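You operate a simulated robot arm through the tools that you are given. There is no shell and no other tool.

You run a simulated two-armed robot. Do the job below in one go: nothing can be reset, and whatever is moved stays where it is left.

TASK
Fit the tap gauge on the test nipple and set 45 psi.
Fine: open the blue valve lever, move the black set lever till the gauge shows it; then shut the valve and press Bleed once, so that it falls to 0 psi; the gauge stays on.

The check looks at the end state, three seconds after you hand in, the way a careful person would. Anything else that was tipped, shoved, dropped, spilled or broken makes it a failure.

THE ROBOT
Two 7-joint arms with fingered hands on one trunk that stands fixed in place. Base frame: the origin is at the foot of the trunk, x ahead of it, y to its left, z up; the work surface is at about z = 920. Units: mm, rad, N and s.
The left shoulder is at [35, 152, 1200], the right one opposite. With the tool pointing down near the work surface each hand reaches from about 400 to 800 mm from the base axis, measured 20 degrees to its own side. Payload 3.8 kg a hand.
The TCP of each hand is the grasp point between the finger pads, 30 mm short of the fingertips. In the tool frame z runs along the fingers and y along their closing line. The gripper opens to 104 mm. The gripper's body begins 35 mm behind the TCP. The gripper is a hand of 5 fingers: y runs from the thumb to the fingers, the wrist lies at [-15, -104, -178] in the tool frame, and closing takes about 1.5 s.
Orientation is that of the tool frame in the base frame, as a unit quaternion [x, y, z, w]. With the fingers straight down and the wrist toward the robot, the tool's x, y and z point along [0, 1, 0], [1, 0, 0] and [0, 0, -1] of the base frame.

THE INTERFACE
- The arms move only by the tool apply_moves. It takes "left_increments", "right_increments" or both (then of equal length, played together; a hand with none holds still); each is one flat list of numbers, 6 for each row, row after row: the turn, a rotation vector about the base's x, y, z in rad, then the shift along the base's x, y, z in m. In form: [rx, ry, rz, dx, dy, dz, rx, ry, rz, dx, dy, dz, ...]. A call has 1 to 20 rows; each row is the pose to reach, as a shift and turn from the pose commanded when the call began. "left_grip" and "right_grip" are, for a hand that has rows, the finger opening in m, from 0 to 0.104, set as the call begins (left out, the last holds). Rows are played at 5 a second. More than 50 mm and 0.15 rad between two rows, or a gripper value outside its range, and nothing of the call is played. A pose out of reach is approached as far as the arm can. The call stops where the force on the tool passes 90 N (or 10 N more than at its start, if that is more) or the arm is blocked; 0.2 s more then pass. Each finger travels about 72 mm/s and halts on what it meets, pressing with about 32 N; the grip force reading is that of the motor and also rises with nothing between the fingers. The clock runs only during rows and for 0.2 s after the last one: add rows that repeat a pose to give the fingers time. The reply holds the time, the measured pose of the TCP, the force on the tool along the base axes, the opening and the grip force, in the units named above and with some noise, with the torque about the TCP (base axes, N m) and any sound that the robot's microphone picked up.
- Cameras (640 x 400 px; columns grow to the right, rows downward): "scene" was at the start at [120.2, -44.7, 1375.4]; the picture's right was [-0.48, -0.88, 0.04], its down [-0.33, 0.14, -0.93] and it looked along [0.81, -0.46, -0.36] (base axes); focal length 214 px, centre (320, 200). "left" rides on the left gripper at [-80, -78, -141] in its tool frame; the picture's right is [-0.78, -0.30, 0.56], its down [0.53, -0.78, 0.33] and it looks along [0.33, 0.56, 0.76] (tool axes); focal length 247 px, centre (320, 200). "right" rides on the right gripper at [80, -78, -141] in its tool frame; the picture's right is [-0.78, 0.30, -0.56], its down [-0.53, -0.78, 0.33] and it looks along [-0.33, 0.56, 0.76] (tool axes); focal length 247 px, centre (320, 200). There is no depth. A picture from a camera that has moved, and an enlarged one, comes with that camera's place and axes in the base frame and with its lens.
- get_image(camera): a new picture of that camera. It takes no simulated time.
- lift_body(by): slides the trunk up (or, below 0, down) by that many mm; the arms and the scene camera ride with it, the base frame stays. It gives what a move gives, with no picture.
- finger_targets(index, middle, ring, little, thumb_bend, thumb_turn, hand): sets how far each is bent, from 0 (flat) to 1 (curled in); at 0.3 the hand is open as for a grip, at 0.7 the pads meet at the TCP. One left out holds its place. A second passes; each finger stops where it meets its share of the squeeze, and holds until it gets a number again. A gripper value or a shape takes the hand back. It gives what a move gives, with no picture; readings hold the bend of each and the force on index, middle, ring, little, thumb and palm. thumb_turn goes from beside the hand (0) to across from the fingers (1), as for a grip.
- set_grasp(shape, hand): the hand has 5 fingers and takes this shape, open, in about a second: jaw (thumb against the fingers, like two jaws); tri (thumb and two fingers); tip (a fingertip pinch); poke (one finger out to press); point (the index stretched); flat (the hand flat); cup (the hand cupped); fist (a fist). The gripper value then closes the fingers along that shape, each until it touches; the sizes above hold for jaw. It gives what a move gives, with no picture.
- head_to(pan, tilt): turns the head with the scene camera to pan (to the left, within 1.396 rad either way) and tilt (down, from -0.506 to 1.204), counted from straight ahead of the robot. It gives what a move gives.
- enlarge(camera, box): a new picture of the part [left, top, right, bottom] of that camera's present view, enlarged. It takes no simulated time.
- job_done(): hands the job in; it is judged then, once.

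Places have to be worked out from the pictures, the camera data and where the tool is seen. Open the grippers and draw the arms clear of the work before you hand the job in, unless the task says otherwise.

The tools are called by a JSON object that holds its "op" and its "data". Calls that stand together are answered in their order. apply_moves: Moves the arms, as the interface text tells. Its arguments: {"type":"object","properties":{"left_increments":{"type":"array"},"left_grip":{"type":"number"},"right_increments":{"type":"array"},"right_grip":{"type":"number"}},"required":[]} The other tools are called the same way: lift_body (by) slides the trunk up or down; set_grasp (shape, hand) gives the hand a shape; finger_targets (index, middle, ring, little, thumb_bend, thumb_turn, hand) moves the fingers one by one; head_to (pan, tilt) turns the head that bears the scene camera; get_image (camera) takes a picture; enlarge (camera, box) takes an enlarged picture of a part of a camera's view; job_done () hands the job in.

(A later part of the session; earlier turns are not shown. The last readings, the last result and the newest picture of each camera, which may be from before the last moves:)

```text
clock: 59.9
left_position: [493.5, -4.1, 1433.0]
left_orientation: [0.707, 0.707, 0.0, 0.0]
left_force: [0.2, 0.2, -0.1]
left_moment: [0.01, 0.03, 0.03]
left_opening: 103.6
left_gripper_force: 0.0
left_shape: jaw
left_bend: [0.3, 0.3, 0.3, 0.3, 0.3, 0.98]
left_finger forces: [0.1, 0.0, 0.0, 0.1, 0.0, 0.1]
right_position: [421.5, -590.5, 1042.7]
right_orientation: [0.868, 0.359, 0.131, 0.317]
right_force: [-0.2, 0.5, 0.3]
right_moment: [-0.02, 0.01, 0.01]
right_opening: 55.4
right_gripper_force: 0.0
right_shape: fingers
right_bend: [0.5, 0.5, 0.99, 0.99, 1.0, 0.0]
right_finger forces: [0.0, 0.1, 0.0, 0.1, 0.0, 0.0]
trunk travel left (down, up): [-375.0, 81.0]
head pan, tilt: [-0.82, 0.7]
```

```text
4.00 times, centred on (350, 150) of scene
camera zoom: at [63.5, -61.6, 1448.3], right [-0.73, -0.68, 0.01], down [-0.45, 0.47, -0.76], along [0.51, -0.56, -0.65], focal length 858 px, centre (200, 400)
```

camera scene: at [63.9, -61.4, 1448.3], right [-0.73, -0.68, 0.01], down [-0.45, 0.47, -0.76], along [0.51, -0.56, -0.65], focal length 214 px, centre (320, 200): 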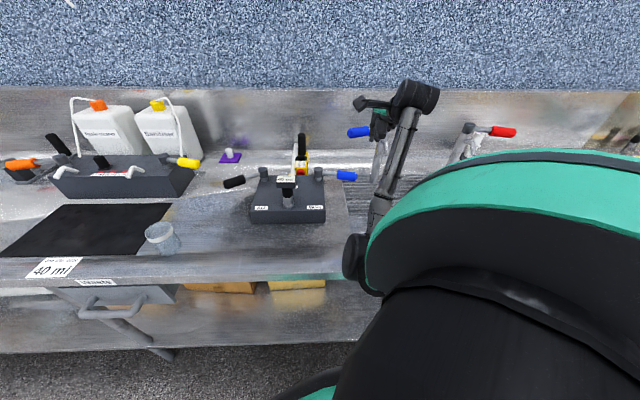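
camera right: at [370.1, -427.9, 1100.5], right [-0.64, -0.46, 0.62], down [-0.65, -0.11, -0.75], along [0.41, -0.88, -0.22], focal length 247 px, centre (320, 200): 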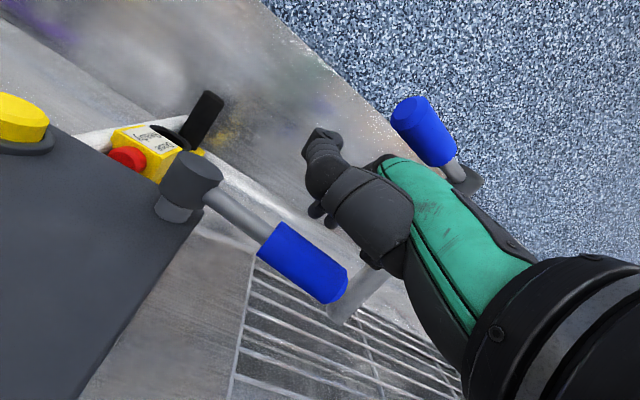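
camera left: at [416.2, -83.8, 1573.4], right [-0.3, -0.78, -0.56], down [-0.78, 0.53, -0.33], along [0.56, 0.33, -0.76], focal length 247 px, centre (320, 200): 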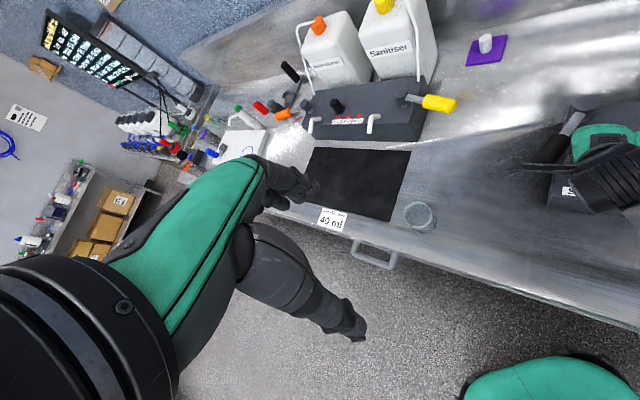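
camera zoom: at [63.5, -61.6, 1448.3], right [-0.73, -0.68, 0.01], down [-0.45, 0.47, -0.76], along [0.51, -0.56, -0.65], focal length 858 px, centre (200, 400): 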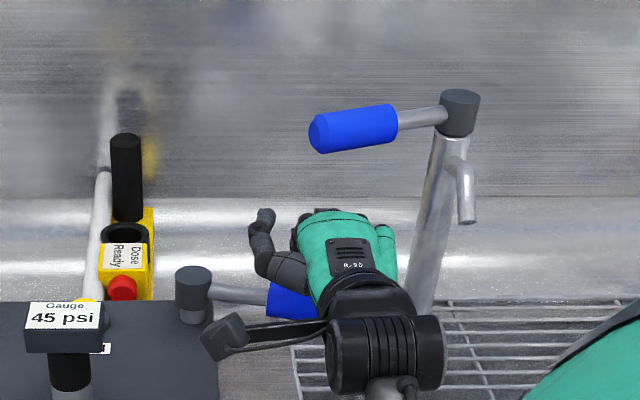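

No contact so far. I advance another 31 mm so the fingertips are well past the handle, still below the tap handle.

{"op": "apply_moves", "data": {"right_increments": [0, 0, 0, 0.0055, -0.0088, 0, 0, 0, 0, 0.011, -0.0175, 0, 0, 0, 0, 0.0165, -0.0263, 0, 0, 0, 0, 0.0165, -0.0263, 0]}}

{"op": "get_image", "data": {"camera": "right"}}

{"op": "enlarge", "data": {"camera": "scene", "box": [290, 100, 410, 200]}}

```text
clock: 60.9
left_position: [493.2, -3.6, 1432.9]
left_orientation: [0.708, 0.706, 0.0, 0.0]
left_force: [0.2, 0.7, 0.0]
left_moment: [-0.01, 0.0, -0.01]
left_opening: 103.9
left_gripper_force: 0.1
left_shape: jaw
left_bend: [0.3, 0.3, 0.3, 0.3, 0.3, 0.98]
left_finger forces: [0.1, 0.0, 0.0, 0.0, 0.0, 0.1]
right_position: [437.4, -617.8, 1042.4]
right_orientation: [0.868, 0.359, 0.131, 0.317]
right_force: [-0.3, 0.6, 1.1]
right_moment: [-0.01, 0.01, 0.02]
right_opening: 55.8
right_gripper_force: 0.0
right_shape: fingers
right_bend: [0.5, 0.5, 0.99, 0.99, 1.0, 0.0]
right_finger forces: [0.0, 0.0, 0.0, 0.1, 0.1, 0.0]
trunk travel left (down, up): [-375.0, 81.0]
head pan, tilt: [-0.82, 0.7]
```

```text
taken
camera right: at [386.4, -454.4, 1100.8], right [-0.64, -0.46, 0.62], down [-0.65, -0.11, -0.75], along [0.41, -0.88, -0.22], focal length 247 px, centre (320, 200)
```

right: 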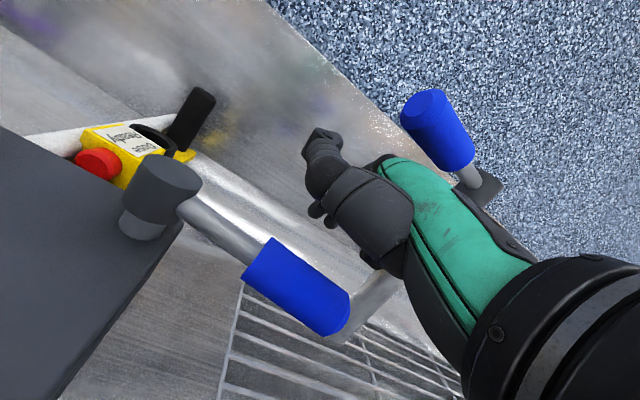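

```text
4.00 times, centred on (350, 150) of scene
camera zoom: at [63.6, -61.6, 1448.3], right [-0.73, -0.68, 0.01], down [-0.45, 0.47, -0.76], along [0.51, -0.56, -0.65], focal length 858 px, centre (200, 400)
```

zoom: 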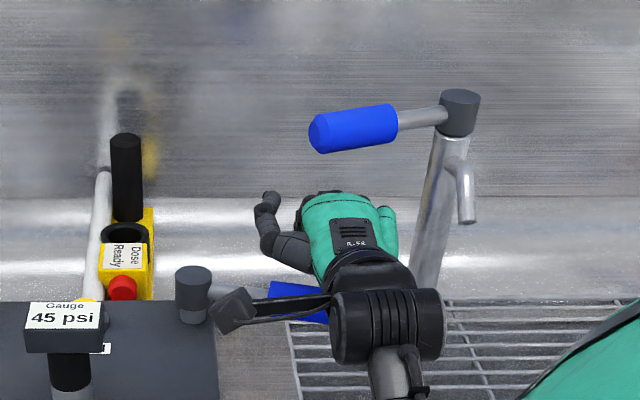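

The handle sits about 20 mm behind (robot side of) the TCP and 31 mm below, so the fingers are past it. I curl index and middle down behind the handle.

{"op": "finger_targets", "data": {"hand": "right", "index": 0.72, "middle": 0.72}}

{"op": "get_image", "data": {"camera": "right"}}

{"op": "enlarge", "data": {"camera": "right", "box": [200, 120, 420, 340]}}

```text
clock: 61.9
left_position: [495.1, -5.1, 1432.1]
left_orientation: [0.707, 0.707, 0.0, 0.0]
left_force: [-0.3, 0.8, -0.2]
left_moment: [-0.02, 0.0, -0.01]
left_opening: 103.3
left_gripper_force: 0.1
left_shape: jaw
left_bend: [0.3, 0.3, 0.3, 0.3, 0.3, 0.98]
left_finger forces: [0.0, 0.0, 0.1, 0.0, 0.0, 0.0]
right_position: [437.5, -616.9, 1042.2]
right_orientation: [0.868, 0.359, 0.131, 0.317]
right_force: [0.0, 0.8, 0.5]
right_moment: [-0.01, -0.05, -0.01]
right_opening: 61.6
right_gripper_force: 0.0
right_shape: fingers
right_bend: [0.72, 0.72, 0.99, 0.99, 1.0, 0.0]
right_finger forces: [0.0, 0.0, 0.1, 0.1, 0.1, 0.0]
trunk travel left (down, up): [-375.0, 81.0]
head pan, tilt: [-0.82, 0.7]
```

```text
taken
camera right: at [386.3, -454.4, 1100.7], right [-0.64, -0.46, 0.62], down [-0.65, -0.11, -0.75], along [0.41, -0.88, -0.22], focal length 247 px, centre (320, 200)
```

right: 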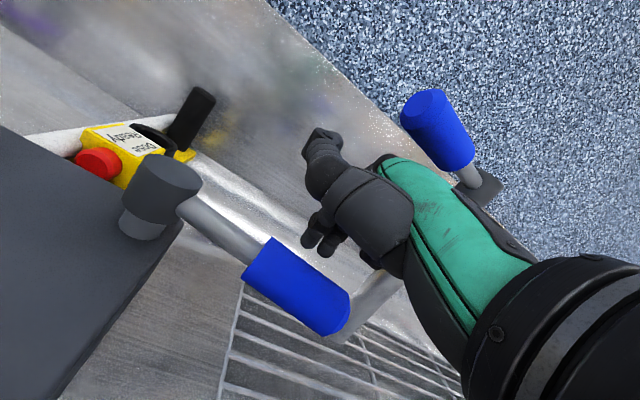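

```text
1.82 times, centred on (310, 230) of right
camera zoom: at [386.3, -454.4, 1100.7], right [-0.64, -0.46, 0.62], down [-0.65, -0.11, -0.75], along [0.41, -0.88, -0.22], focal length 449 px, centre (338, 146)
```

zoom: 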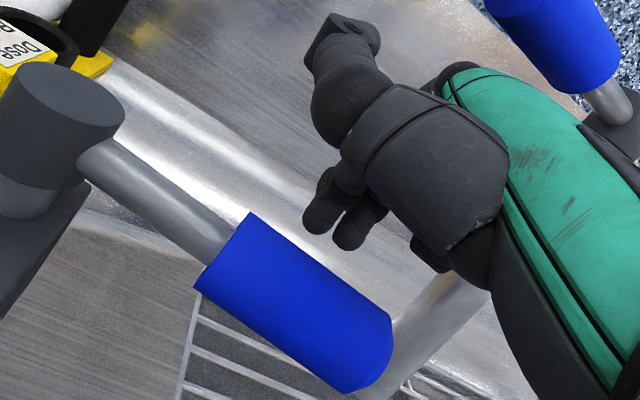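

Tips are behind the handle. I lower 5 mm for a better hook and pull gently toward the robot in small steps, watching force and lever.

{"op": "apply_moves", "data": {"right_increments": [0, 0, 0, 0, 0, -0.005, 0, 0, 0, -0.0035, 0.0055, -0.005, 0, 0, 0, -0.007, 0.011, -0.005, 0, 0, 0, -0.011, 0.0165, -0.005, 0, 0, 0, -0.0155, 0.022, -0.005, 0, 0, 0, -0.02, 0.0275, -0.005]}}

{"op": "enlarge", "data": {"camera": "right", "box": [200, 120, 420, 340]}}

{"op": "enlarge", "data": {"camera": "scene", "box": [270, 100, 410, 200]}}

```text
clock: 63.3
left_position: [495.6, -4.5, 1433.4]
left_orientation: [0.707, 0.707, 0.0, 0.0]
left_force: [-0.6, -0.4, -0.5]
left_moment: [0.03, 0.01, -0.02]
left_opening: 103.6
left_gripper_force: 0.0
left_shape: jaw
left_bend: [0.3, 0.3, 0.3, 0.3, 0.3, 0.98]
left_finger forces: [0.0, 0.0, 0.1, 0.0, 0.0, 0.1]
right_position: [417.1, -590.0, 1037.0]
right_orientation: [0.868, 0.359, 0.13, 0.317]
right_force: [1.1, -3.2, 0.2]
right_moment: [-0.01, -0.05, -0.03]
right_opening: 61.0
right_gripper_force: 0.6
right_shape: fingers
right_bend: [0.71, 0.72, 0.99, 0.99, 1.0, 0.0]
right_finger forces: [2.3, 0.2, 0.0, 0.0, 0.0, 0.1]
trunk travel left (down, up): [-375.0, 81.0]
head pan, tilt: [-0.82, 0.7]
```

```text
1.82 times, centred on (310, 230) of right
camera zoom: at [366.3, -427.2, 1095.6], right [-0.64, -0.46, 0.62], down [-0.65, -0.11, -0.75], along [0.41, -0.88, -0.22], focal length 449 px, centre (338, 146)
```

zoom: 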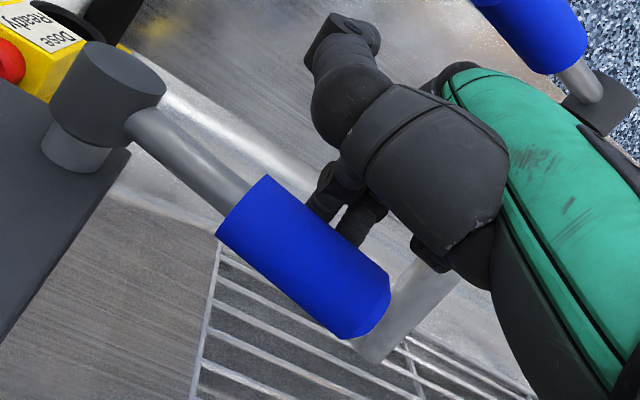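

```text
4.00 times, centred on (340, 150) of scene
camera zoom: at [63.8, -61.9, 1448.3], right [-0.73, -0.68, 0.01], down [-0.45, 0.47, -0.76], along [0.51, -0.56, -0.65], focal length 858 px, centre (240, 400)
```

zoom: 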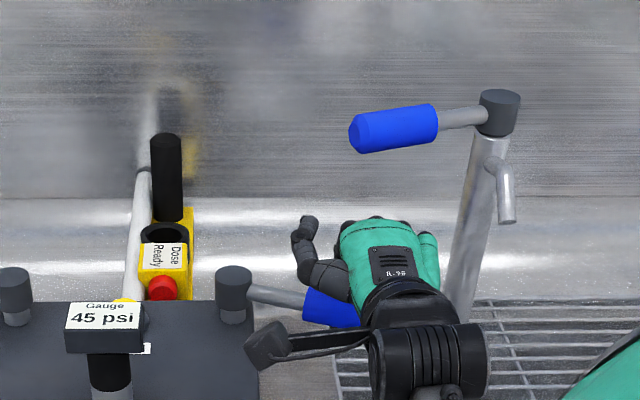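

The fingers hook the handle (about 3.4 N) and the lever is following. I keep pulling along the arc.

{"op": "apply_moves", "data": {"right_increments": [0, 0, 0, -0.0055, 0.0075, 0, 0, 0, 0, -0.0105, 0.0152, 0, 0, 0, 0, -0.0145, 0.0235, 0, 0, 0, 0, -0.0175, 0.032, 0]}}

{"op": "enlarge", "data": {"camera": "right", "box": [200, 120, 420, 340]}}

{"op": "enlarge", "data": {"camera": "scene", "box": [270, 100, 410, 200]}}

```text
clock: 64.3
left_position: [495.1, -3.0, 1432.0]
left_orientation: [0.707, 0.707, 0.0, 0.0]
left_force: [0.2, 0.3, -0.4]
left_moment: [0.02, -0.02, -0.02]
left_opening: 103.7
left_gripper_force: 0.1
left_shape: jaw
left_bend: [0.3, 0.3, 0.3, 0.3, 0.3, 0.98]
left_finger forces: [0.0, 0.0, 0.1, 0.0, 0.0, 0.0]
right_position: [401.2, -558.3, 1037.1]
right_orientation: [0.868, 0.359, 0.131, 0.317]
right_force: [3.3, -2.3, 2.1]
right_moment: [-0.03, -0.09, -0.02]
right_opening: 60.0
right_gripper_force: 1.4
right_shape: fingers
right_bend: [0.71, 0.72, 0.99, 0.99, 1.0, 0.0]
right_finger forces: [3.2, 0.1, 0.1, 0.0, 0.0, 0.1]
trunk travel left (down, up): [-375.0, 81.0]
head pan, tilt: [-0.82, 0.7]
```

```text
1.82 times, centred on (310, 230) of right
camera zoom: at [349.1, -395.0, 1095.4], right [-0.64, -0.46, 0.62], down [-0.65, -0.11, -0.75], along [0.41, -0.88, -0.22], focal length 449 px, centre (338, 146)
```

zoom: 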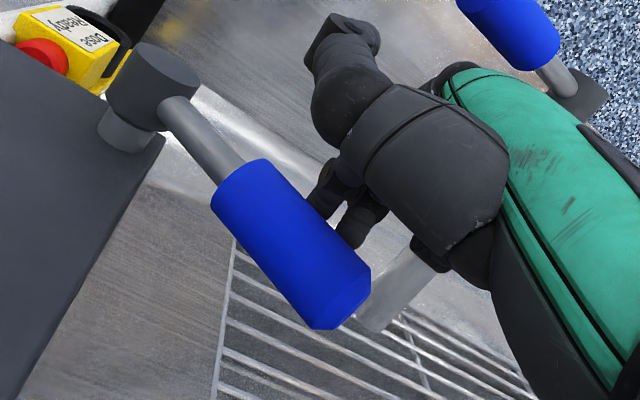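

```text
4.00 times, centred on (340, 150) of scene
camera zoom: at [64.0, -61.7, 1448.3], right [-0.73, -0.68, 0.01], down [-0.45, 0.47, -0.76], along [0.51, -0.56, -0.65], focal length 858 px, centre (240, 400)
```

zoom: 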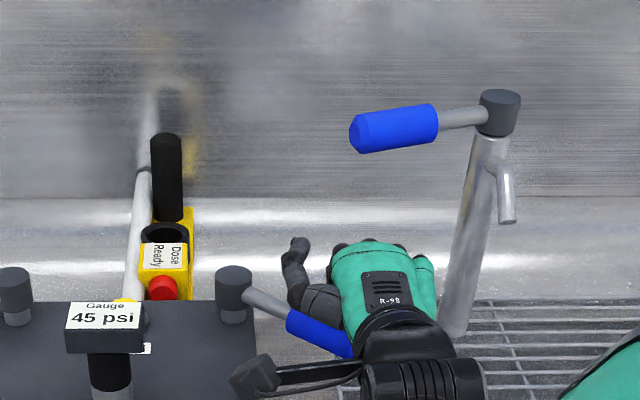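

The lever is turning back nicely. I continue pulling, now mostly along +y.

{"op": "apply_moves", "data": {"right_increments": [0, 0, 0, -0.0015, 0.008, 0, 0, 0, 0, -0.0022, 0.016, 0, 0, 0, 0, -0.0022, 0.024, 0, 0, 0, 0, -0.0015, 0.032, 0]}}

{"op": "enlarge", "data": {"camera": "right", "box": [200, 120, 420, 340]}}

{"op": "enlarge", "data": {"camera": "scene", "box": [250, 120, 390, 220]}}

```text
clock: 65.3
left_position: [494.5, -4.1, 1431.9]
left_orientation: [0.707, 0.707, 0.0, 0.0]
left_force: [0.6, 0.5, -0.3]
left_moment: [0.01, 0.01, 0.01]
left_opening: 103.4
left_gripper_force: 0.1
left_shape: jaw
left_bend: [0.3, 0.3, 0.3, 0.3, 0.3, 0.98]
left_finger forces: [0.1, 0.1, 0.0, 0.0, 0.0, 0.0]
right_position: [401.0, -534.3, 1050.2]
right_orientation: [0.862, 0.361, 0.128, 0.332]
right_force: [-0.3, 0.5, -0.2]
right_moment: [0.01, 0.0, -0.01]
right_opening: 62.0
right_gripper_force: 0.1
right_shape: fingers
right_bend: [0.72, 0.72, 0.99, 0.99, 1.0, 0.0]
right_finger forces: [0.0, 0.0, 0.0, 0.0, 0.0, 0.0]
trunk travel left (down, up): [-375.0, 81.0]
head pan, tilt: [-0.82, 0.7]
```

```text
1.82 times, centred on (310, 230) of right
camera zoom: at [349.2, -369.4, 1102.8], right [-0.65, -0.43, 0.63], down [-0.64, -0.13, -0.76], along [0.41, -0.89, -0.19], focal length 449 px, centre (338, 146)
```

zoom: 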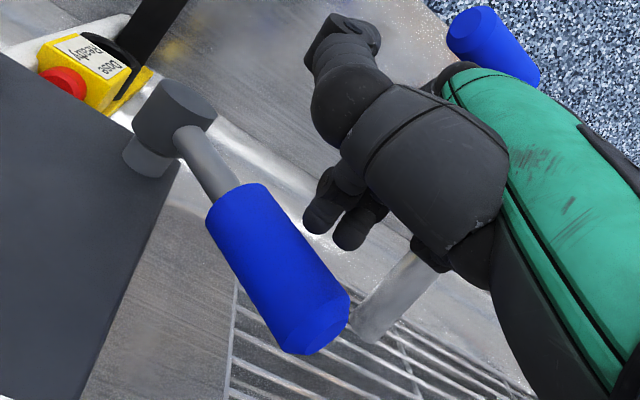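

```text
4.00 times, centred on (320, 170) of scene
camera zoom: at [63.4, -61.2, 1448.4], right [-0.73, -0.68, 0.01], down [-0.45, 0.47, -0.76], along [0.51, -0.56, -0.65], focal length 858 px, centre (320, 320)
```

zoom: 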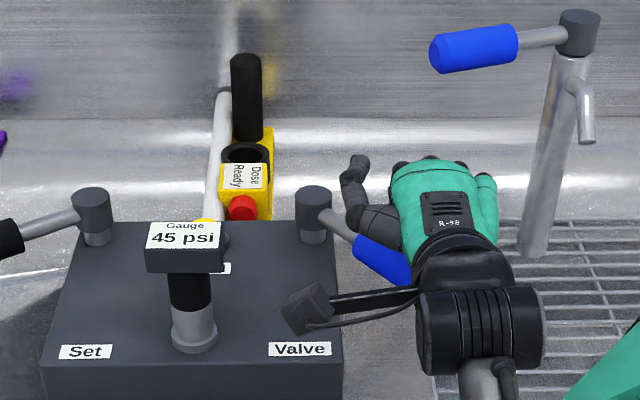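

The strongly tilted hand ran into an arm limit here (it rose to z 1050 off the handle), with the lever now near azimuth 176°, about 15° from shut. I lift clear and reduce the tilt so I can push the rest from the outer side, which is now free of the tap.

{"op": "apply_moves", "data": {"right_increments": [0, 0, 0, 0, 0, 0.03, 0, 0, 0, 0, 0, 0.07, 0.07, 0.07, 0, -0.005, 0, 0.1, 0.14, 0.14, 0, -0.01, 0, 0.12, 0.21, 0.21, 0, -0.015, 0, 0.12, 0.283, 0.283, 0, -0.02, 0, 0.12, 0.283, 0.283, 0, -0.02, 0, 0.12]}}

{"op": "get_image", "data": {"camera": "right"}}

{"op": "enlarge", "data": {"camera": "scene", "box": [250, 90, 410, 210]}}

```text
clock: 66.9
left_position: [494.7, -3.8, 1433.0]
left_orientation: [0.707, 0.707, 0.0, 0.0]
left_force: [-0.2, 0.8, 0.2]
left_moment: [-0.02, 0.01, 0.0]
left_opening: 103.6
left_gripper_force: 0.0
left_shape: jaw
left_bend: [0.3, 0.3, 0.3, 0.3, 0.3, 0.98]
left_finger forces: [0.1, 0.0, 0.1, 0.1, 0.0, 0.0]
right_position: [378.3, -526.1, 1156.8]
right_orientation: [0.914, 0.378, 0.057, 0.137]
right_force: [0.3, 0.8, 0.2]
right_moment: [0.0, 0.01, 0.01]
right_opening: 61.7
right_gripper_force: 0.0
right_shape: fingers
right_bend: [0.72, 0.72, 0.99, 0.99, 1.0, 0.0]
right_finger forces: [0.0, 0.0, 0.0, 0.1, 0.0, 0.0]
trunk travel left (down, up): [-375.0, 81.0]
head pan, tilt: [-0.82, 0.7]
```

```text
taken
camera right: at [351.5, -388.1, 1269.1], right [-0.46, -0.63, 0.62], down [-0.83, 0.08, -0.55], along [0.3, -0.77, -0.56], focal length 247 px, centre (320, 200)
```

right: 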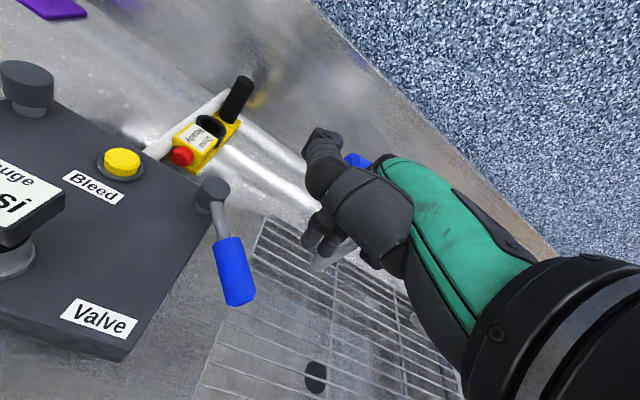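

```text
3.33 times, centred on (330, 150) of scene
camera zoom: at [63.6, -61.6, 1448.3], right [-0.73, -0.68, 0.01], down [-0.45, 0.47, -0.76], along [0.51, -0.56, -0.65], focal length 715 px, centre (287, 367)
```

zoom: 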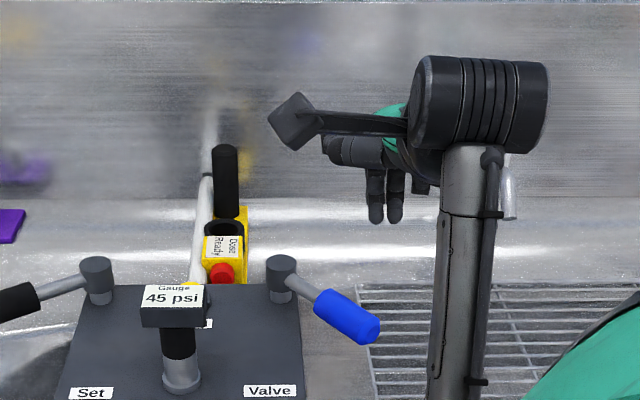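

The valve lever is at about az 176°, with the hand clear above. I move to its outer side (394, -575) and lower to handle height.

{"op": "apply_moves", "data": {"right_increments": [0, 0, 0, 0.008, -0.025, 0, 0, 0, 0, 0.016, -0.049, 0, 0, 0, 0, 0.016, -0.049, -0.04, 0, 0, 0, 0.016, -0.049, -0.08, 0, 0, 0, 0.016, -0.049, -0.11, 0, 0, 0, 0.016, -0.049, -0.133, 0, 0, 0, 0.016, -0.049, -0.133]}}

{"op": "get_image", "data": {"camera": "right"}}

{"op": "enlarge", "data": {"camera": "scene", "box": [250, 110, 390, 210]}}

```text
clock: 68.5
left_position: [494.4, -5.0, 1432.0]
left_orientation: [0.708, 0.707, 0.0, 0.0]
left_force: [-0.2, -0.4, -0.4]
left_moment: [0.03, 0.02, 0.0]
left_opening: 103.6
left_gripper_force: 0.0
left_shape: jaw
left_bend: [0.3, 0.3, 0.3, 0.3, 0.3, 0.98]
left_finger forces: [0.1, 0.0, 0.0, 0.0, 0.0, 0.0]
right_position: [394.7, -574.2, 1023.4]
right_orientation: [0.914, 0.378, 0.058, 0.138]
right_force: [0.4, 1.3, 1.3]
right_moment: [-0.03, 0.0, -0.02]
right_opening: 61.7
right_gripper_force: 0.1
right_shape: fingers
right_bend: [0.72, 0.72, 0.99, 0.99, 1.0, 0.0]
right_finger forces: [0.0, 0.0, 0.1, 0.1, 0.0, 0.1]
trunk travel left (down, up): [-375.0, 81.0]
head pan, tilt: [-0.82, 0.7]
```

```text
taken
camera right: at [367.5, -435.8, 1136.0], right [-0.46, -0.63, 0.62], down [-0.83, 0.08, -0.55], along [0.3, -0.77, -0.56], focal length 247 px, centre (320, 200)
```

right: 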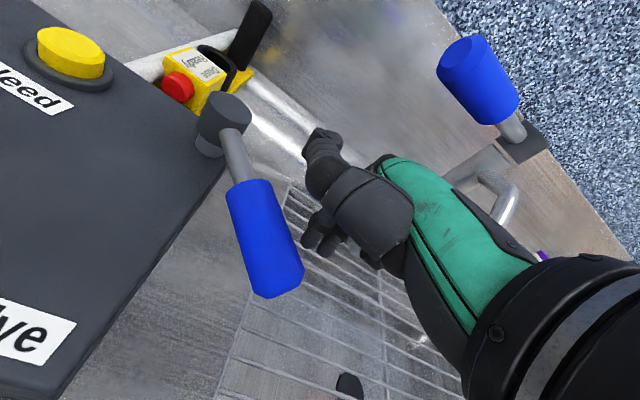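

```text
4.00 times, centred on (320, 160) of scene
camera zoom: at [63.6, -61.6, 1448.4], right [-0.73, -0.68, 0.01], down [-0.45, 0.47, -0.76], along [0.51, -0.56, -0.65], focal length 858 px, centre (320, 360)
```

zoom: 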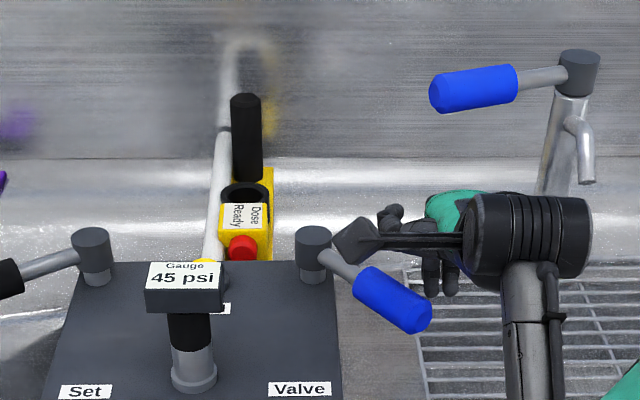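

The fingers are on the outer side of the valve handle, no contact yet. I push toward the box (+y) in steps toward the closed stop.

{"op": "apply_moves", "data": {"right_increments": [0, 0, 0, 0, 0.01, 0, 0, 0, 0, 0, 0.019, 0, 0, 0, 0, 0, 0.026, 0, 0, 0, 0, -0.001, 0.033, 0, 0, 0, 0, -0.0015, 0.039, 0, 0, 0, 0, -0.002, 0.045, 0]}}

{"op": "get_image", "data": {"camera": "right"}}

{"op": "enlarge", "data": {"camera": "scene", "box": [250, 110, 390, 210]}}

```text
clock: 69.9
left_position: [494.5, -6.0, 1432.5]
left_orientation: [0.707, 0.707, 0.0, 0.0]
left_force: [0.6, -0.5, 0.3]
left_moment: [0.01, -0.02, 0.01]
left_opening: 103.7
left_gripper_force: 0.1
left_shape: jaw
left_bend: [0.3, 0.3, 0.3, 0.3, 0.3, 0.98]
left_finger forces: [0.0, 0.1, 0.0, 0.0, 0.0, 0.0]
right_position: [393.4, -530.5, 1025.7]
right_orientation: [0.914, 0.378, 0.059, 0.137]
right_force: [0.6, -2.3, 0.8]
right_moment: [-0.07, -0.01, -0.05]
right_opening: 60.8
right_gripper_force: 1.2
right_shape: fingers
right_bend: [0.72, 0.72, 0.99, 0.99, 1.0, 0.0]
right_finger forces: [2.2, 0.0, 0.0, 0.0, 0.0, 0.0]
trunk travel left (down, up): [-375.0, 81.0]
head pan, tilt: [-0.82, 0.7]
```

```text
taken
camera right: at [366.0, -391.9, 1136.3], right [-0.47, -0.63, 0.62], down [-0.83, 0.08, -0.55], along [0.3, -0.77, -0.56], focal length 247 px, centre (320, 200)
```

right: 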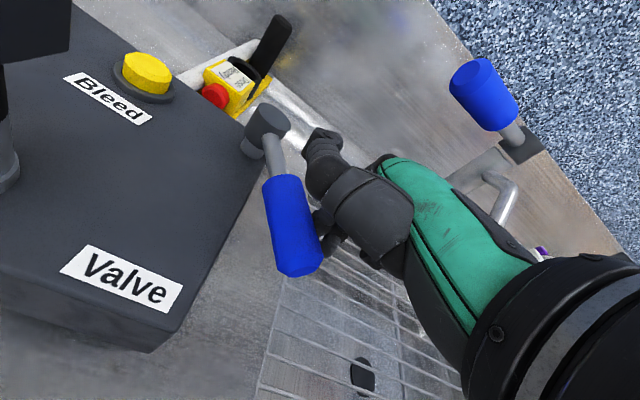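

```text
4.00 times, centred on (320, 160) of scene
camera zoom: at [63.7, -62.2, 1448.3], right [-0.73, -0.68, 0.01], down [-0.45, 0.47, -0.76], along [0.51, -0.56, -0.65], focal length 858 px, centre (320, 360)
```

zoom: 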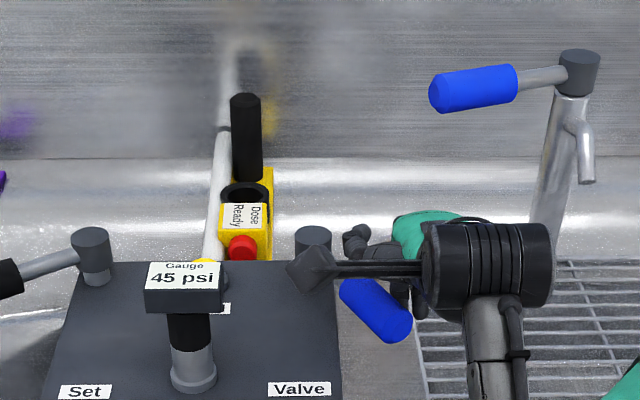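

The handle is moving with about 2.4 N. I push another 15 mm.

{"op": "apply_moves", "data": {"right_increments": [0, 0, 0, 0.0008, 0.005, 0, 0, 0, 0, 0.0018, 0.01, 0, 0, 0, 0, 0.003, 0.015, 0, 0, 0, 0, 0.003, 0.015, 0]}}

{"op": "get_image", "data": {"camera": "right"}}

{"op": "enlarge", "data": {"camera": "scene", "box": [250, 110, 390, 210]}}

```text
clock: 70.9
left_position: [492.5, -6.5, 1432.9]
left_orientation: [0.707, 0.707, 0.001, 0.0]
left_force: [-1.0, -0.3, -0.4]
left_moment: [-0.03, -0.01, 0.01]
left_opening: 103.7
left_gripper_force: 0.1
left_shape: jaw
left_bend: [0.3, 0.3, 0.3, 0.3, 0.3, 0.98]
left_finger forces: [0.0, 0.1, 0.0, 0.0, 0.1, 0.0]
right_position: [393.1, -519.1, 1023.9]
right_orientation: [0.914, 0.377, 0.056, 0.139]
right_force: [-8.1, -16.7, 0.9]
right_moment: [-0.2, 0.09, -0.36]
right_opening: 60.2
right_gripper_force: 9.9
right_shape: fingers
right_bend: [0.71, 0.72, 0.99, 0.99, 1.0, 0.0]
right_finger forces: [19.1, 0.0, 0.0, 0.1, 0.0, 0.0]
trunk travel left (down, up): [-375.0, 81.0]
head pan, tilt: [-0.82, 0.7]
```

```text
taken
camera right: at [366.8, -380.1, 1135.8], right [-0.47, -0.63, 0.62], down [-0.83, 0.08, -0.55], along [0.29, -0.77, -0.56], focal length 247 px, centre (320, 200)
```

right: 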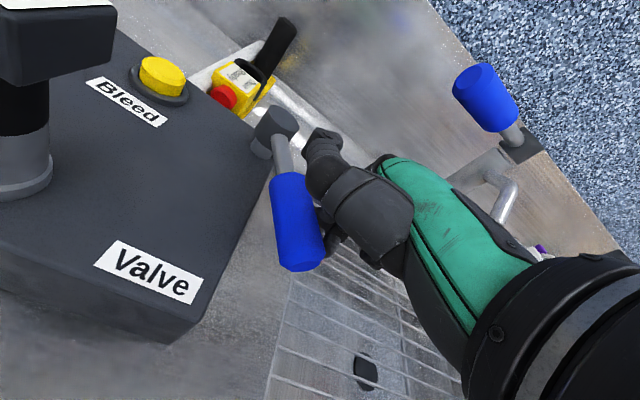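

```text
4.00 times, centred on (320, 160) of scene
camera zoom: at [61.5, -65.3, 1448.3], right [-0.73, -0.68, 0.01], down [-0.45, 0.47, -0.76], along [0.51, -0.56, -0.65], focal length 858 px, centre (320, 360)
```

zoom: 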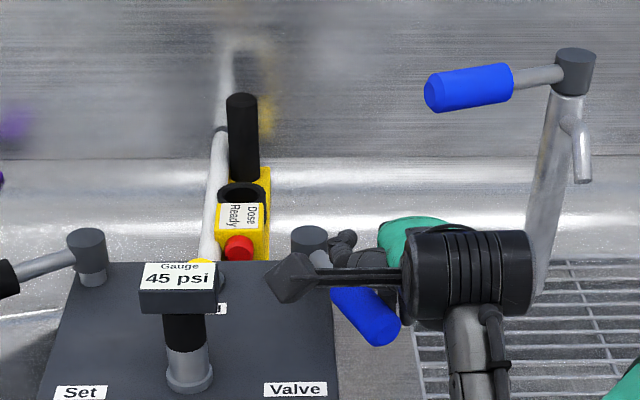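

The lever reached its closed stop (18 N on the index). I back off, lift clear and compare the lever with its original closed position.

{"op": "apply_moves", "data": {"right_increments": [0, 0, 0, -0.003, -0.012, 0, 0, 0, 0, -0.006, -0.03, 0, 0, 0, 0, -0.006, -0.03, 0.03, 0, 0, 0, -0.006, -0.03, 0.07, 0, 0, 0, -0.006, -0.03, 0.11, 0, 0, 0, -0.006, -0.03, 0.15, 0, 0, 0, -0.006, -0.03, 0.15]}}

{"op": "get_image", "data": {"camera": "right"}}

{"op": "enlarge", "data": {"camera": "scene", "box": [220, 110, 380, 220]}}

```text
clock: 72.5
left_position: [493.4, -4.0, 1432.3]
left_orientation: [0.707, 0.707, 0.0, -0.001]
left_force: [-0.2, 0.1, 1.0]
left_moment: [0.03, 0.02, 0.0]
left_opening: 103.9
left_gripper_force: 0.0
left_shape: jaw
left_bend: [0.3, 0.3, 0.3, 0.3, 0.3, 0.98]
left_finger forces: [0.1, 0.1, 0.0, 0.0, 0.0, 0.0]
right_position: [389.5, -544.1, 1173.5]
right_orientation: [0.913, 0.378, 0.058, 0.138]
right_force: [-0.3, 0.2, -0.6]
right_moment: [-0.01, -0.01, 0.0]
right_opening: 61.6
right_gripper_force: 0.1
right_shape: fingers
right_bend: [0.72, 0.72, 0.99, 0.99, 1.0, 0.0]
right_finger forces: [0.0, 0.0, 0.0, 0.0, 0.0, 0.0]
trunk travel left (down, up): [-375.0, 81.0]
head pan, tilt: [-0.82, 0.7]
```

```text
taken
camera right: at [363.0, -406.5, 1286.2], right [-0.46, -0.63, 0.62], down [-0.83, 0.08, -0.55], along [0.3, -0.77, -0.56], focal length 247 px, centre (320, 200)
```

right: 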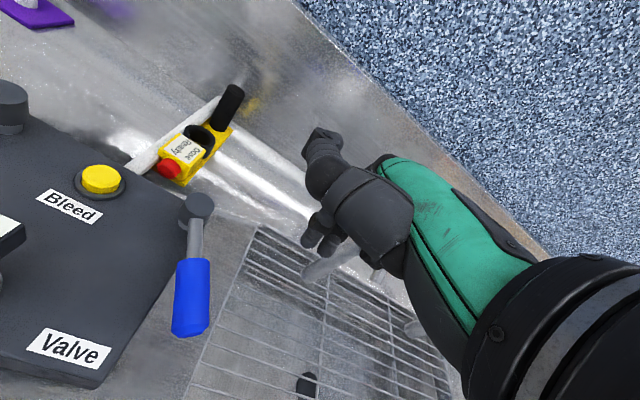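

```text
3.64 times, centred on (300, 165) of scene
camera zoom: at [63.6, -61.4, 1448.3], right [-0.73, -0.68, 0.01], down [-0.45, 0.47, -0.76], along [0.51, -0.56, -0.65], focal length 780 px, centre (393, 327)
```

zoom: 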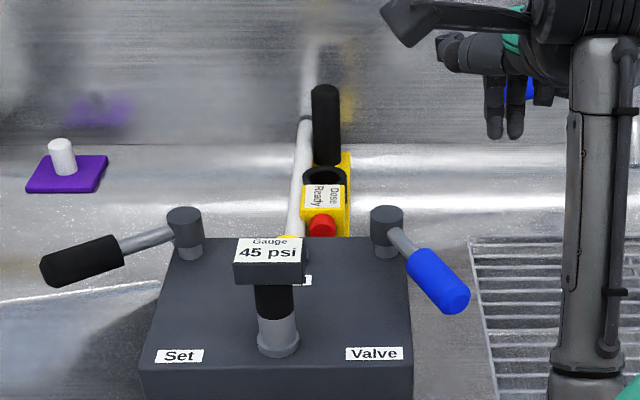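

The valve lever is back in its original closed position and the gauge holds 45 psi. Now Bleed: I estimate the button top at about (581, -465, 991); I restore the poke shape and upright hand and move above it.

{"op": "set_grasp", "data": {"hand": "right", "shape": "poke"}}

{"op": "apply_moves", "data": {"right_increments": [0.053, 0.053, 0, 0.0385, 0.016, 0.005, 0.106, 0.106, 0, 0.077, 0.032, 0.005, 0.159, 0.159, 0, 0.115, 0.047, 0.005, 0.212, 0.212, 0, 0.154, 0.063, 0.005, 0.212, 0.212, 0, 0.191, 0.079, 0.0, 0.212, 0.212, 0, 0.191, 0.079, -0.04, 0.212, 0.212, 0, 0.191, 0.079, -0.08, 0.212, 0.212, 0, 0.191, 0.079, -0.08]}}

{"op": "get_image", "data": {"camera": "right"}}

{"op": "enlarge", "data": {"camera": "scene", "box": [220, 90, 380, 210]}}

```text
clock: 73.4
left_position: [494.7, -4.2, 1433.2]
left_orientation: [0.707, 0.707, -0.001, 0.0]
left_force: [-0.3, -0.4, -0.1]
left_moment: [-0.04, -0.04, -0.04]
left_opening: 103.4
left_gripper_force: 0.1
left_shape: jaw
left_bend: [0.3, 0.3, 0.3, 0.3, 0.3, 0.98]
left_finger forces: [0.0, 0.1, 0.0, 0.1, 0.0, 0.0]
right_position: [389.8, -544.8, 1173.6]
right_orientation: [0.913, 0.378, 0.057, 0.138]
right_force: [0.5, -0.3, -1.0]
right_moment: [0.0, 0.04, 0.01]
right_opening: 0.2
right_gripper_force: 0.1
right_shape: poke
right_bend: [0.7, 0.7, 0.99, 0.99, 1.0, 0.85]
right_finger forces: [0.0, 0.0, 0.1, 0.0, 0.0, 0.0]
trunk travel left (down, up): [-375.0, 81.0]
head pan, tilt: [-0.82, 0.7]
```

```text
clock: 75.2
left_position: [495.5, -3.5, 1431.8]
left_orientation: [0.707, 0.707, 0.0, 0.0]
left_force: [-1.3, 0.2, 0.1]
left_moment: [0.0, 0.05, -0.02]
left_opening: 104.0
left_gripper_force: 0.1
left_shape: jaw
left_bend: [0.3, 0.3, 0.3, 0.3, 0.3, 0.98]
left_finger forces: [0.0, 0.0, 0.0, 0.0, 0.1, 0.1]
right_position: [580.4, -463.9, 1093.1]
right_orientation: [0.924, 0.382, 0.0, 0.001]
right_force: [0.3, 0.6, -0.4]
right_moment: [-0.03, -0.02, 0.0]
right_opening: 0.2
right_gripper_force: 0.1
right_shape: poke
right_bend: [0.7, 0.7, 0.99, 0.99, 1.0, 0.86]
right_finger forces: [0.1, 0.0, 0.1, 0.0, 0.0, 0.0]
trunk travel left (down, up): [-375.0, 81.0]
head pan, tilt: [-0.82, 0.7]
```

```text
taken
camera right: at [581.3, -353.5, 1234.2], right [-0.34, -0.76, 0.56], down [-0.93, 0.17, -0.33], along [0.16, -0.63, -0.76], focal length 247 px, centre (320, 200)
```

right: 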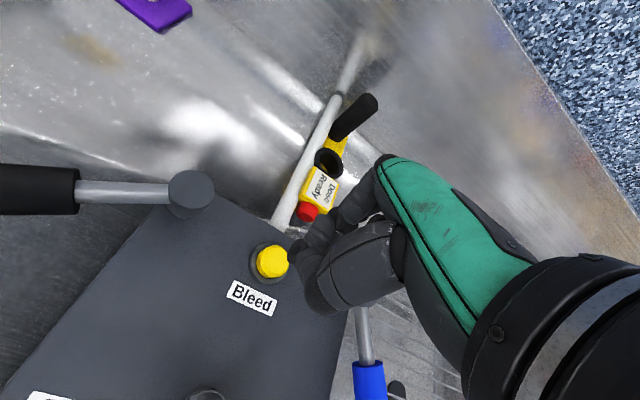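

```text
3.33 times, centred on (300, 150) of scene
camera zoom: at [64.1, -61.2, 1448.4], right [-0.73, -0.68, 0.01], down [-0.45, 0.47, -0.76], along [0.51, -0.56, -0.65], focal length 715 px, centre (387, 367)
```

zoom: 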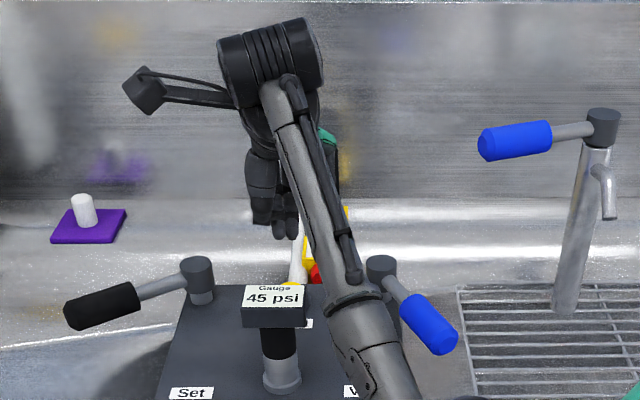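

The button seems right beneath the fingertips at about (579, -465). I enlarge to verify before descending.

{"op": "enlarge", "data": {"camera": "right", "box": [220, 200, 380, 310]}}

{"op": "enlarge", "data": {"camera": "scene", "box": [265, 120, 325, 190]}}

```text
3.64 times, centred on (300, 255) of right
camera zoom: at [581.3, -353.5, 1234.2], right [-0.34, -0.76, 0.56], down [-0.93, 0.17, -0.33], along [0.16, -0.63, -0.76], focal length 898 px, centre (393, 0)
```

zoom: 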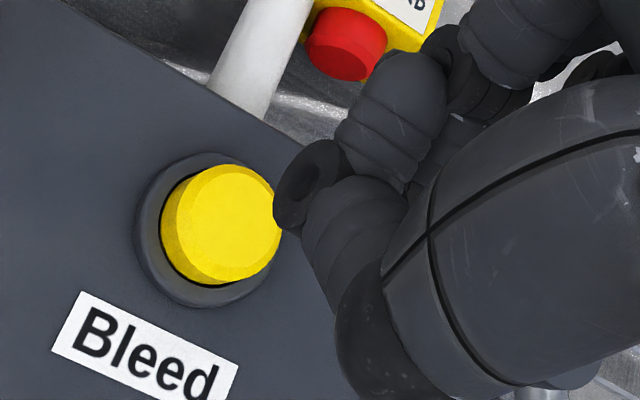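

```text
5.71 times, centred on (295, 155) of scene
camera zoom: at [64.1, -61.2, 1448.4], right [-0.73, -0.68, 0.01], down [-0.45, 0.47, -0.76], along [0.51, -0.56, -0.65], focal length 1226 px, centre (463, 457)
```

zoom: 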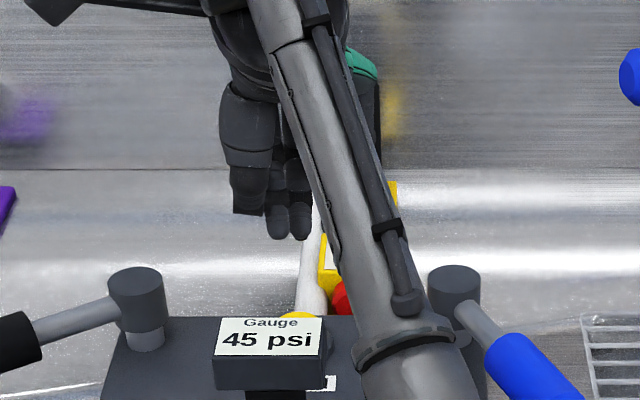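

The button centre is about (579.5, -467.5), so I shift 3 mm and descend to just above it (tips ≈12 mm over the button).

{"op": "apply_moves", "data": {"right_increments": [0, 0, 0, -0.001, -0.003, -0.02, 0, 0, 0, -0.001, -0.003, -0.04, 0, 0, 0, -0.001, -0.003, -0.055, 0, 0, 0, -0.001, -0.003, -0.063, 0, 0, 0, -0.001, -0.003, -0.063]}}

{"op": "enlarge", "data": {"camera": "right", "box": [220, 200, 380, 310]}}

{"op": "enlarge", "data": {"camera": "scene", "box": [220, 110, 380, 220]}}

```text
clock: 76.4
left_position: [495.7, -4.1, 1434.4]
left_orientation: [0.707, 0.707, -0.001, 0.0]
left_force: [-0.1, -0.5, -0.6]
left_moment: [0.04, -0.02, 0.01]
left_opening: 103.8
left_gripper_force: 0.0
left_shape: jaw
left_bend: [0.3, 0.3, 0.3, 0.3, 0.3, 0.98]
left_finger forces: [0.0, 0.1, 0.1, 0.0, 0.0, 0.0]
right_position: [580.0, -468.6, 1032.1]
right_orientation: [0.924, 0.383, 0.0, 0.0]
right_force: [-0.3, 0.5, 1.2]
right_moment: [-0.04, 0.03, 0.0]
right_opening: 0.0
right_gripper_force: 0.0
right_shape: poke
right_bend: [0.7, 0.7, 0.99, 0.99, 1.0, 0.87]
right_finger forces: [0.0, 0.2, 0.0, 0.0, 0.0, 0.1]
trunk travel left (down, up): [-375.0, 81.0]
head pan, tilt: [-0.82, 0.7]
```

```text
3.64 times, centred on (300, 255) of right
camera zoom: at [580.1, -357.2, 1172.4], right [-0.34, -0.76, 0.56], down [-0.93, 0.17, -0.33], along [0.16, -0.63, -0.76], focal length 898 px, centre (393, 0)
```

zoom: 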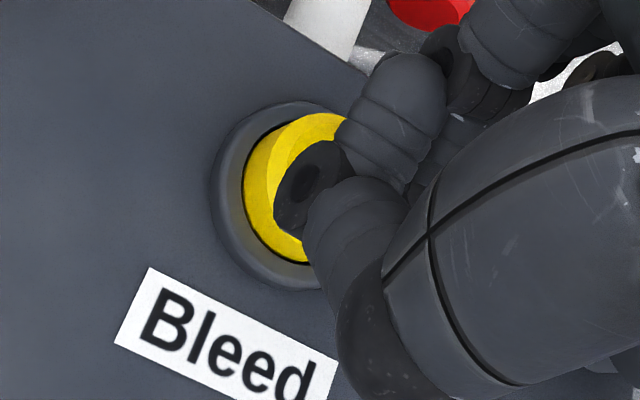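

```text
3.64 times, centred on (300, 165) of scene
camera zoom: at [63.7, -61.5, 1448.3], right [-0.73, -0.68, 0.01], down [-0.45, 0.47, -0.76], along [0.51, -0.56, -0.65], focal length 780 px, centre (393, 327)
```

zoom: 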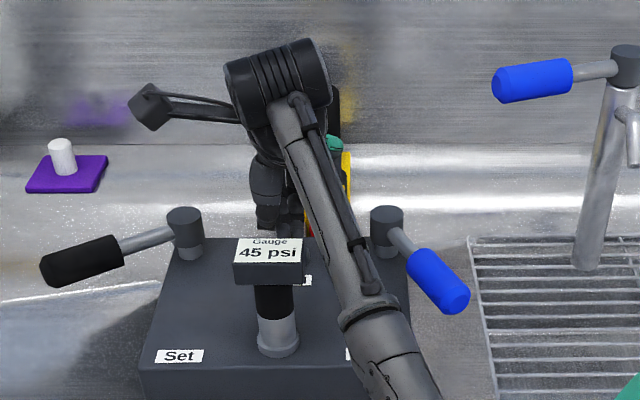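

The tips are over the button with no contact yet. I shift 4 mm forward to centre them and start pressing slowly, 11 mm down first.

{"op": "apply_moves", "data": {"right_increments": [0, 0, 0, 0.0028, -0.0028, 0, 0, 0, 0, 0.0028, -0.0028, -0.004, 0, 0, 0, 0.0028, -0.0028, -0.008, 0, 0, 0, 0.0028, -0.0028, -0.011]}}

{"op": "enlarge", "data": {"camera": "right", "box": [220, 200, 380, 310]}}

{"op": "enlarge", "data": {"camera": "scene", "box": [220, 110, 380, 220]}}

```text
clock: 77.4
left_position: [492.1, -4.0, 1435.0]
left_orientation: [0.707, 0.707, 0.0, 0.0]
left_force: [0.3, 0.6, 0.1]
left_moment: [-0.03, -0.02, 0.0]
left_opening: 104.0
left_gripper_force: 0.2
left_shape: jaw
left_bend: [0.3, 0.3, 0.3, 0.3, 0.3, 0.98]
left_finger forces: [0.0, 0.1, 0.0, 0.1, 0.1, 0.1]
right_position: [582.5, -471.2, 1022.1]
right_orientation: [0.924, 0.383, 0.002, 0.003]
right_force: [3.2, -2.7, 12.4]
right_moment: [-0.09, 0.08, 0.07]
right_opening: 0.2
right_gripper_force: 0.1
right_shape: poke
right_bend: [0.7, 0.7, 0.99, 0.99, 1.0, 0.87]
right_finger forces: [0.1, 12.8, 0.0, 0.0, 0.0, 0.0]
trunk travel left (down, up): [-375.0, 81.0]
head pan, tilt: [-0.82, 0.7]
heard: click
```

```text
3.64 times, centred on (300, 255) of right
camera zoom: at [582.0, -360.0, 1163.6], right [-0.34, -0.76, 0.56], down [-0.93, 0.17, -0.34], along [0.16, -0.63, -0.76], focal length 898 px, centre (393, 0)
```

zoom: 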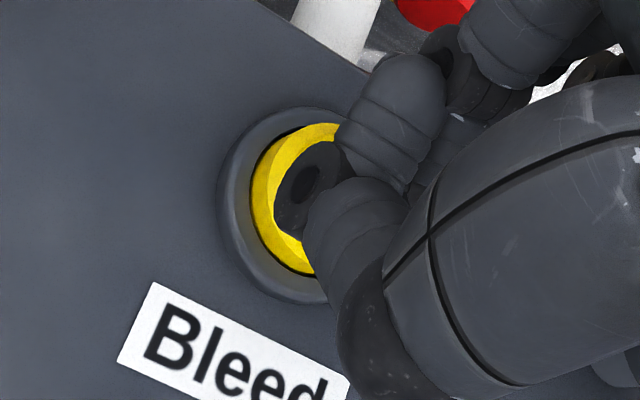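

```text
3.64 times, centred on (300, 165) of scene
camera zoom: at [62.6, -60.7, 1448.6], right [-0.73, -0.68, 0.01], down [-0.45, 0.47, -0.76], along [0.51, -0.56, -0.65], focal length 780 px, centre (393, 327)
```

zoom: 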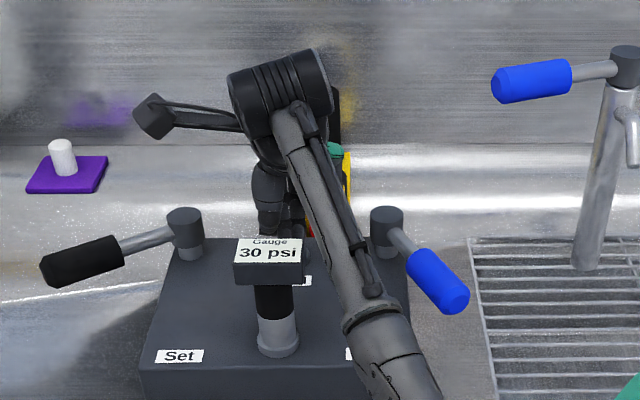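

A click was heard and the gauge is falling (30 psi). I keep holding the button, without further motion, to let it bleed down.

{"op": "apply_moves", "data": {"right_increments": [0, 0, 0, 0, 0, 0, 0, 0, 0, 0, 0, 0, 0, 0, 0, 0, 0, 0, 0, 0, 0, 0, 0, 0, 0, 0, 0, 0, 0, 0, 0, 0, 0, 0, 0, 0, 0, 0, 0, 0, 0, 0, 0, 0, 0, 0, 0, 0, 0, 0, 0, 0, 0, 0, 0, 0, 0, 0, 0, 0]}}

{"op": "enlarge", "data": {"camera": "scene", "box": [220, 110, 380, 220]}}

```text
clock: 79.6
left_position: [493.8, -3.6, 1432.8]
left_orientation: [0.707, 0.707, -0.001, 0.001]
left_force: [-0.5, 0.6, 0.4]
left_moment: [0.02, 0.01, 0.0]
left_opening: 103.7
left_gripper_force: 0.0
left_shape: jaw
left_bend: [0.3, 0.3, 0.3, 0.3, 0.3, 0.98]
left_finger forces: [0.1, 0.0, 0.0, 0.0, 0.0, 0.0]
right_position: [581.9, -470.7, 1020.9]
right_orientation: [0.924, 0.382, 0.0, 0.001]
right_force: [2.2, -1.6, 11.8]
right_moment: [0.0, 0.11, 0.01]
right_opening: 0.1
right_gripper_force: 0.1
right_shape: poke
right_bend: [0.7, 0.7, 0.99, 0.99, 1.0, 0.87]
right_finger forces: [0.0, 11.4, 0.0, 0.0, 0.1, 0.0]
trunk travel left (down, up): [-375.0, 81.0]
head pan, tilt: [-0.82, 0.7]
```

```text
3.64 times, centred on (300, 165) of scene
camera zoom: at [62.6, -60.7, 1448.4], right [-0.73, -0.68, 0.01], down [-0.45, 0.47, -0.76], along [0.51, -0.56, -0.65], focal length 780 px, centre (393, 327)
```

zoom: 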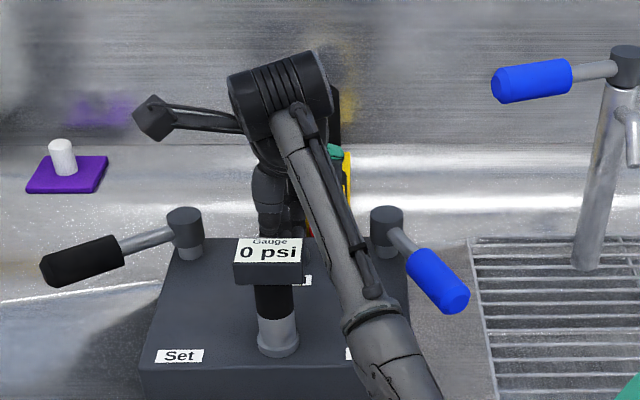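

The gauge has fallen to 0 psi. I release the button by lifting straight up and clear.

{"op": "apply_moves", "data": {"right_increments": [0, 0, 0, 0, 0, 0.02, 0, 0, 0, 0, 0, 0.05, 0, 0, 0, 0, 0, 0.09, 0, 0, 0, 0, 0, 0.13, 0, 0, 0, 0, 0, 0.16, 0, 0, 0, 0, 0, 0.16]}}

{"op": "get_image", "data": {"camera": "right"}}

{"op": "enlarge", "data": {"camera": "scene", "box": [220, 110, 380, 220]}}

```text
clock: 81.0
left_position: [493.8, -3.6, 1433.1]
left_orientation: [0.708, 0.707, 0.0, 0.0]
left_force: [0.1, 0.9, -0.3]
left_moment: [-0.03, 0.0, 0.01]
left_opening: 103.7
left_gripper_force: 0.0
left_shape: jaw
left_bend: [0.3, 0.3, 0.3, 0.3, 0.3, 0.98]
left_finger forces: [0.0, 0.0, 0.0, 0.0, 0.0, 0.1]
right_position: [582.2, -471.9, 1180.1]
right_orientation: [0.924, 0.383, -0.001, 0.0]
right_force: [0.4, -0.5, 0.8]
right_moment: [0.0, 0.01, 0.03]
right_opening: 0.0
right_gripper_force: 0.1
right_shape: poke
right_bend: [0.7, 0.7, 0.99, 0.99, 1.0, 0.87]
right_finger forces: [0.0, 0.1, 0.1, 0.0, 0.0, 0.0]
trunk travel left (down, up): [-375.0, 81.0]
head pan, tilt: [-0.82, 0.7]
```

```text
taken
camera right: at [582.3, -360.5, 1321.9], right [-0.34, -0.76, 0.56], down [-0.93, 0.17, -0.33], along [0.16, -0.63, -0.76], focal length 247 px, centre (320, 200)
```

right: 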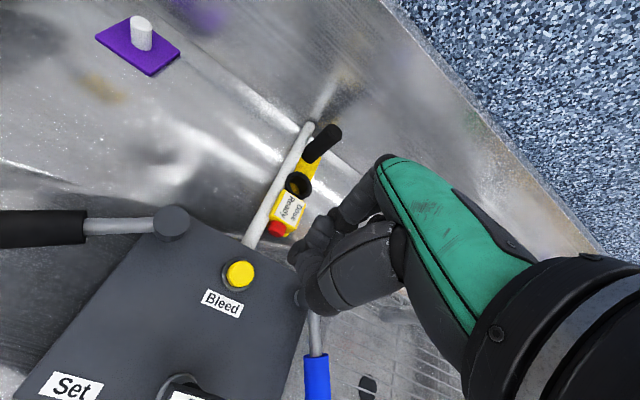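

```text
3.64 times, centred on (300, 165) of scene
camera zoom: at [63.7, -61.7, 1448.3], right [-0.73, -0.68, 0.01], down [-0.45, 0.47, -0.76], along [0.51, -0.56, -0.65], focal length 780 px, centre (393, 327)
```

zoom: 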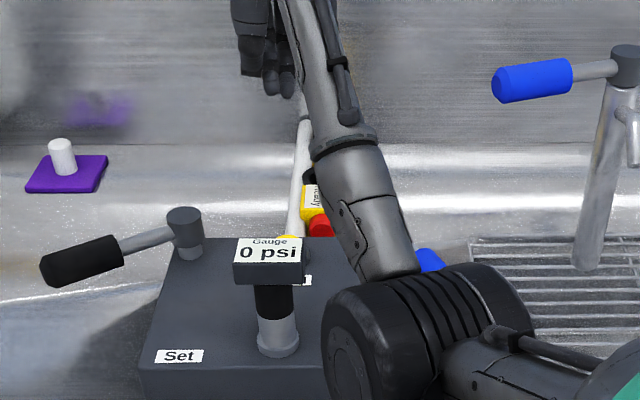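

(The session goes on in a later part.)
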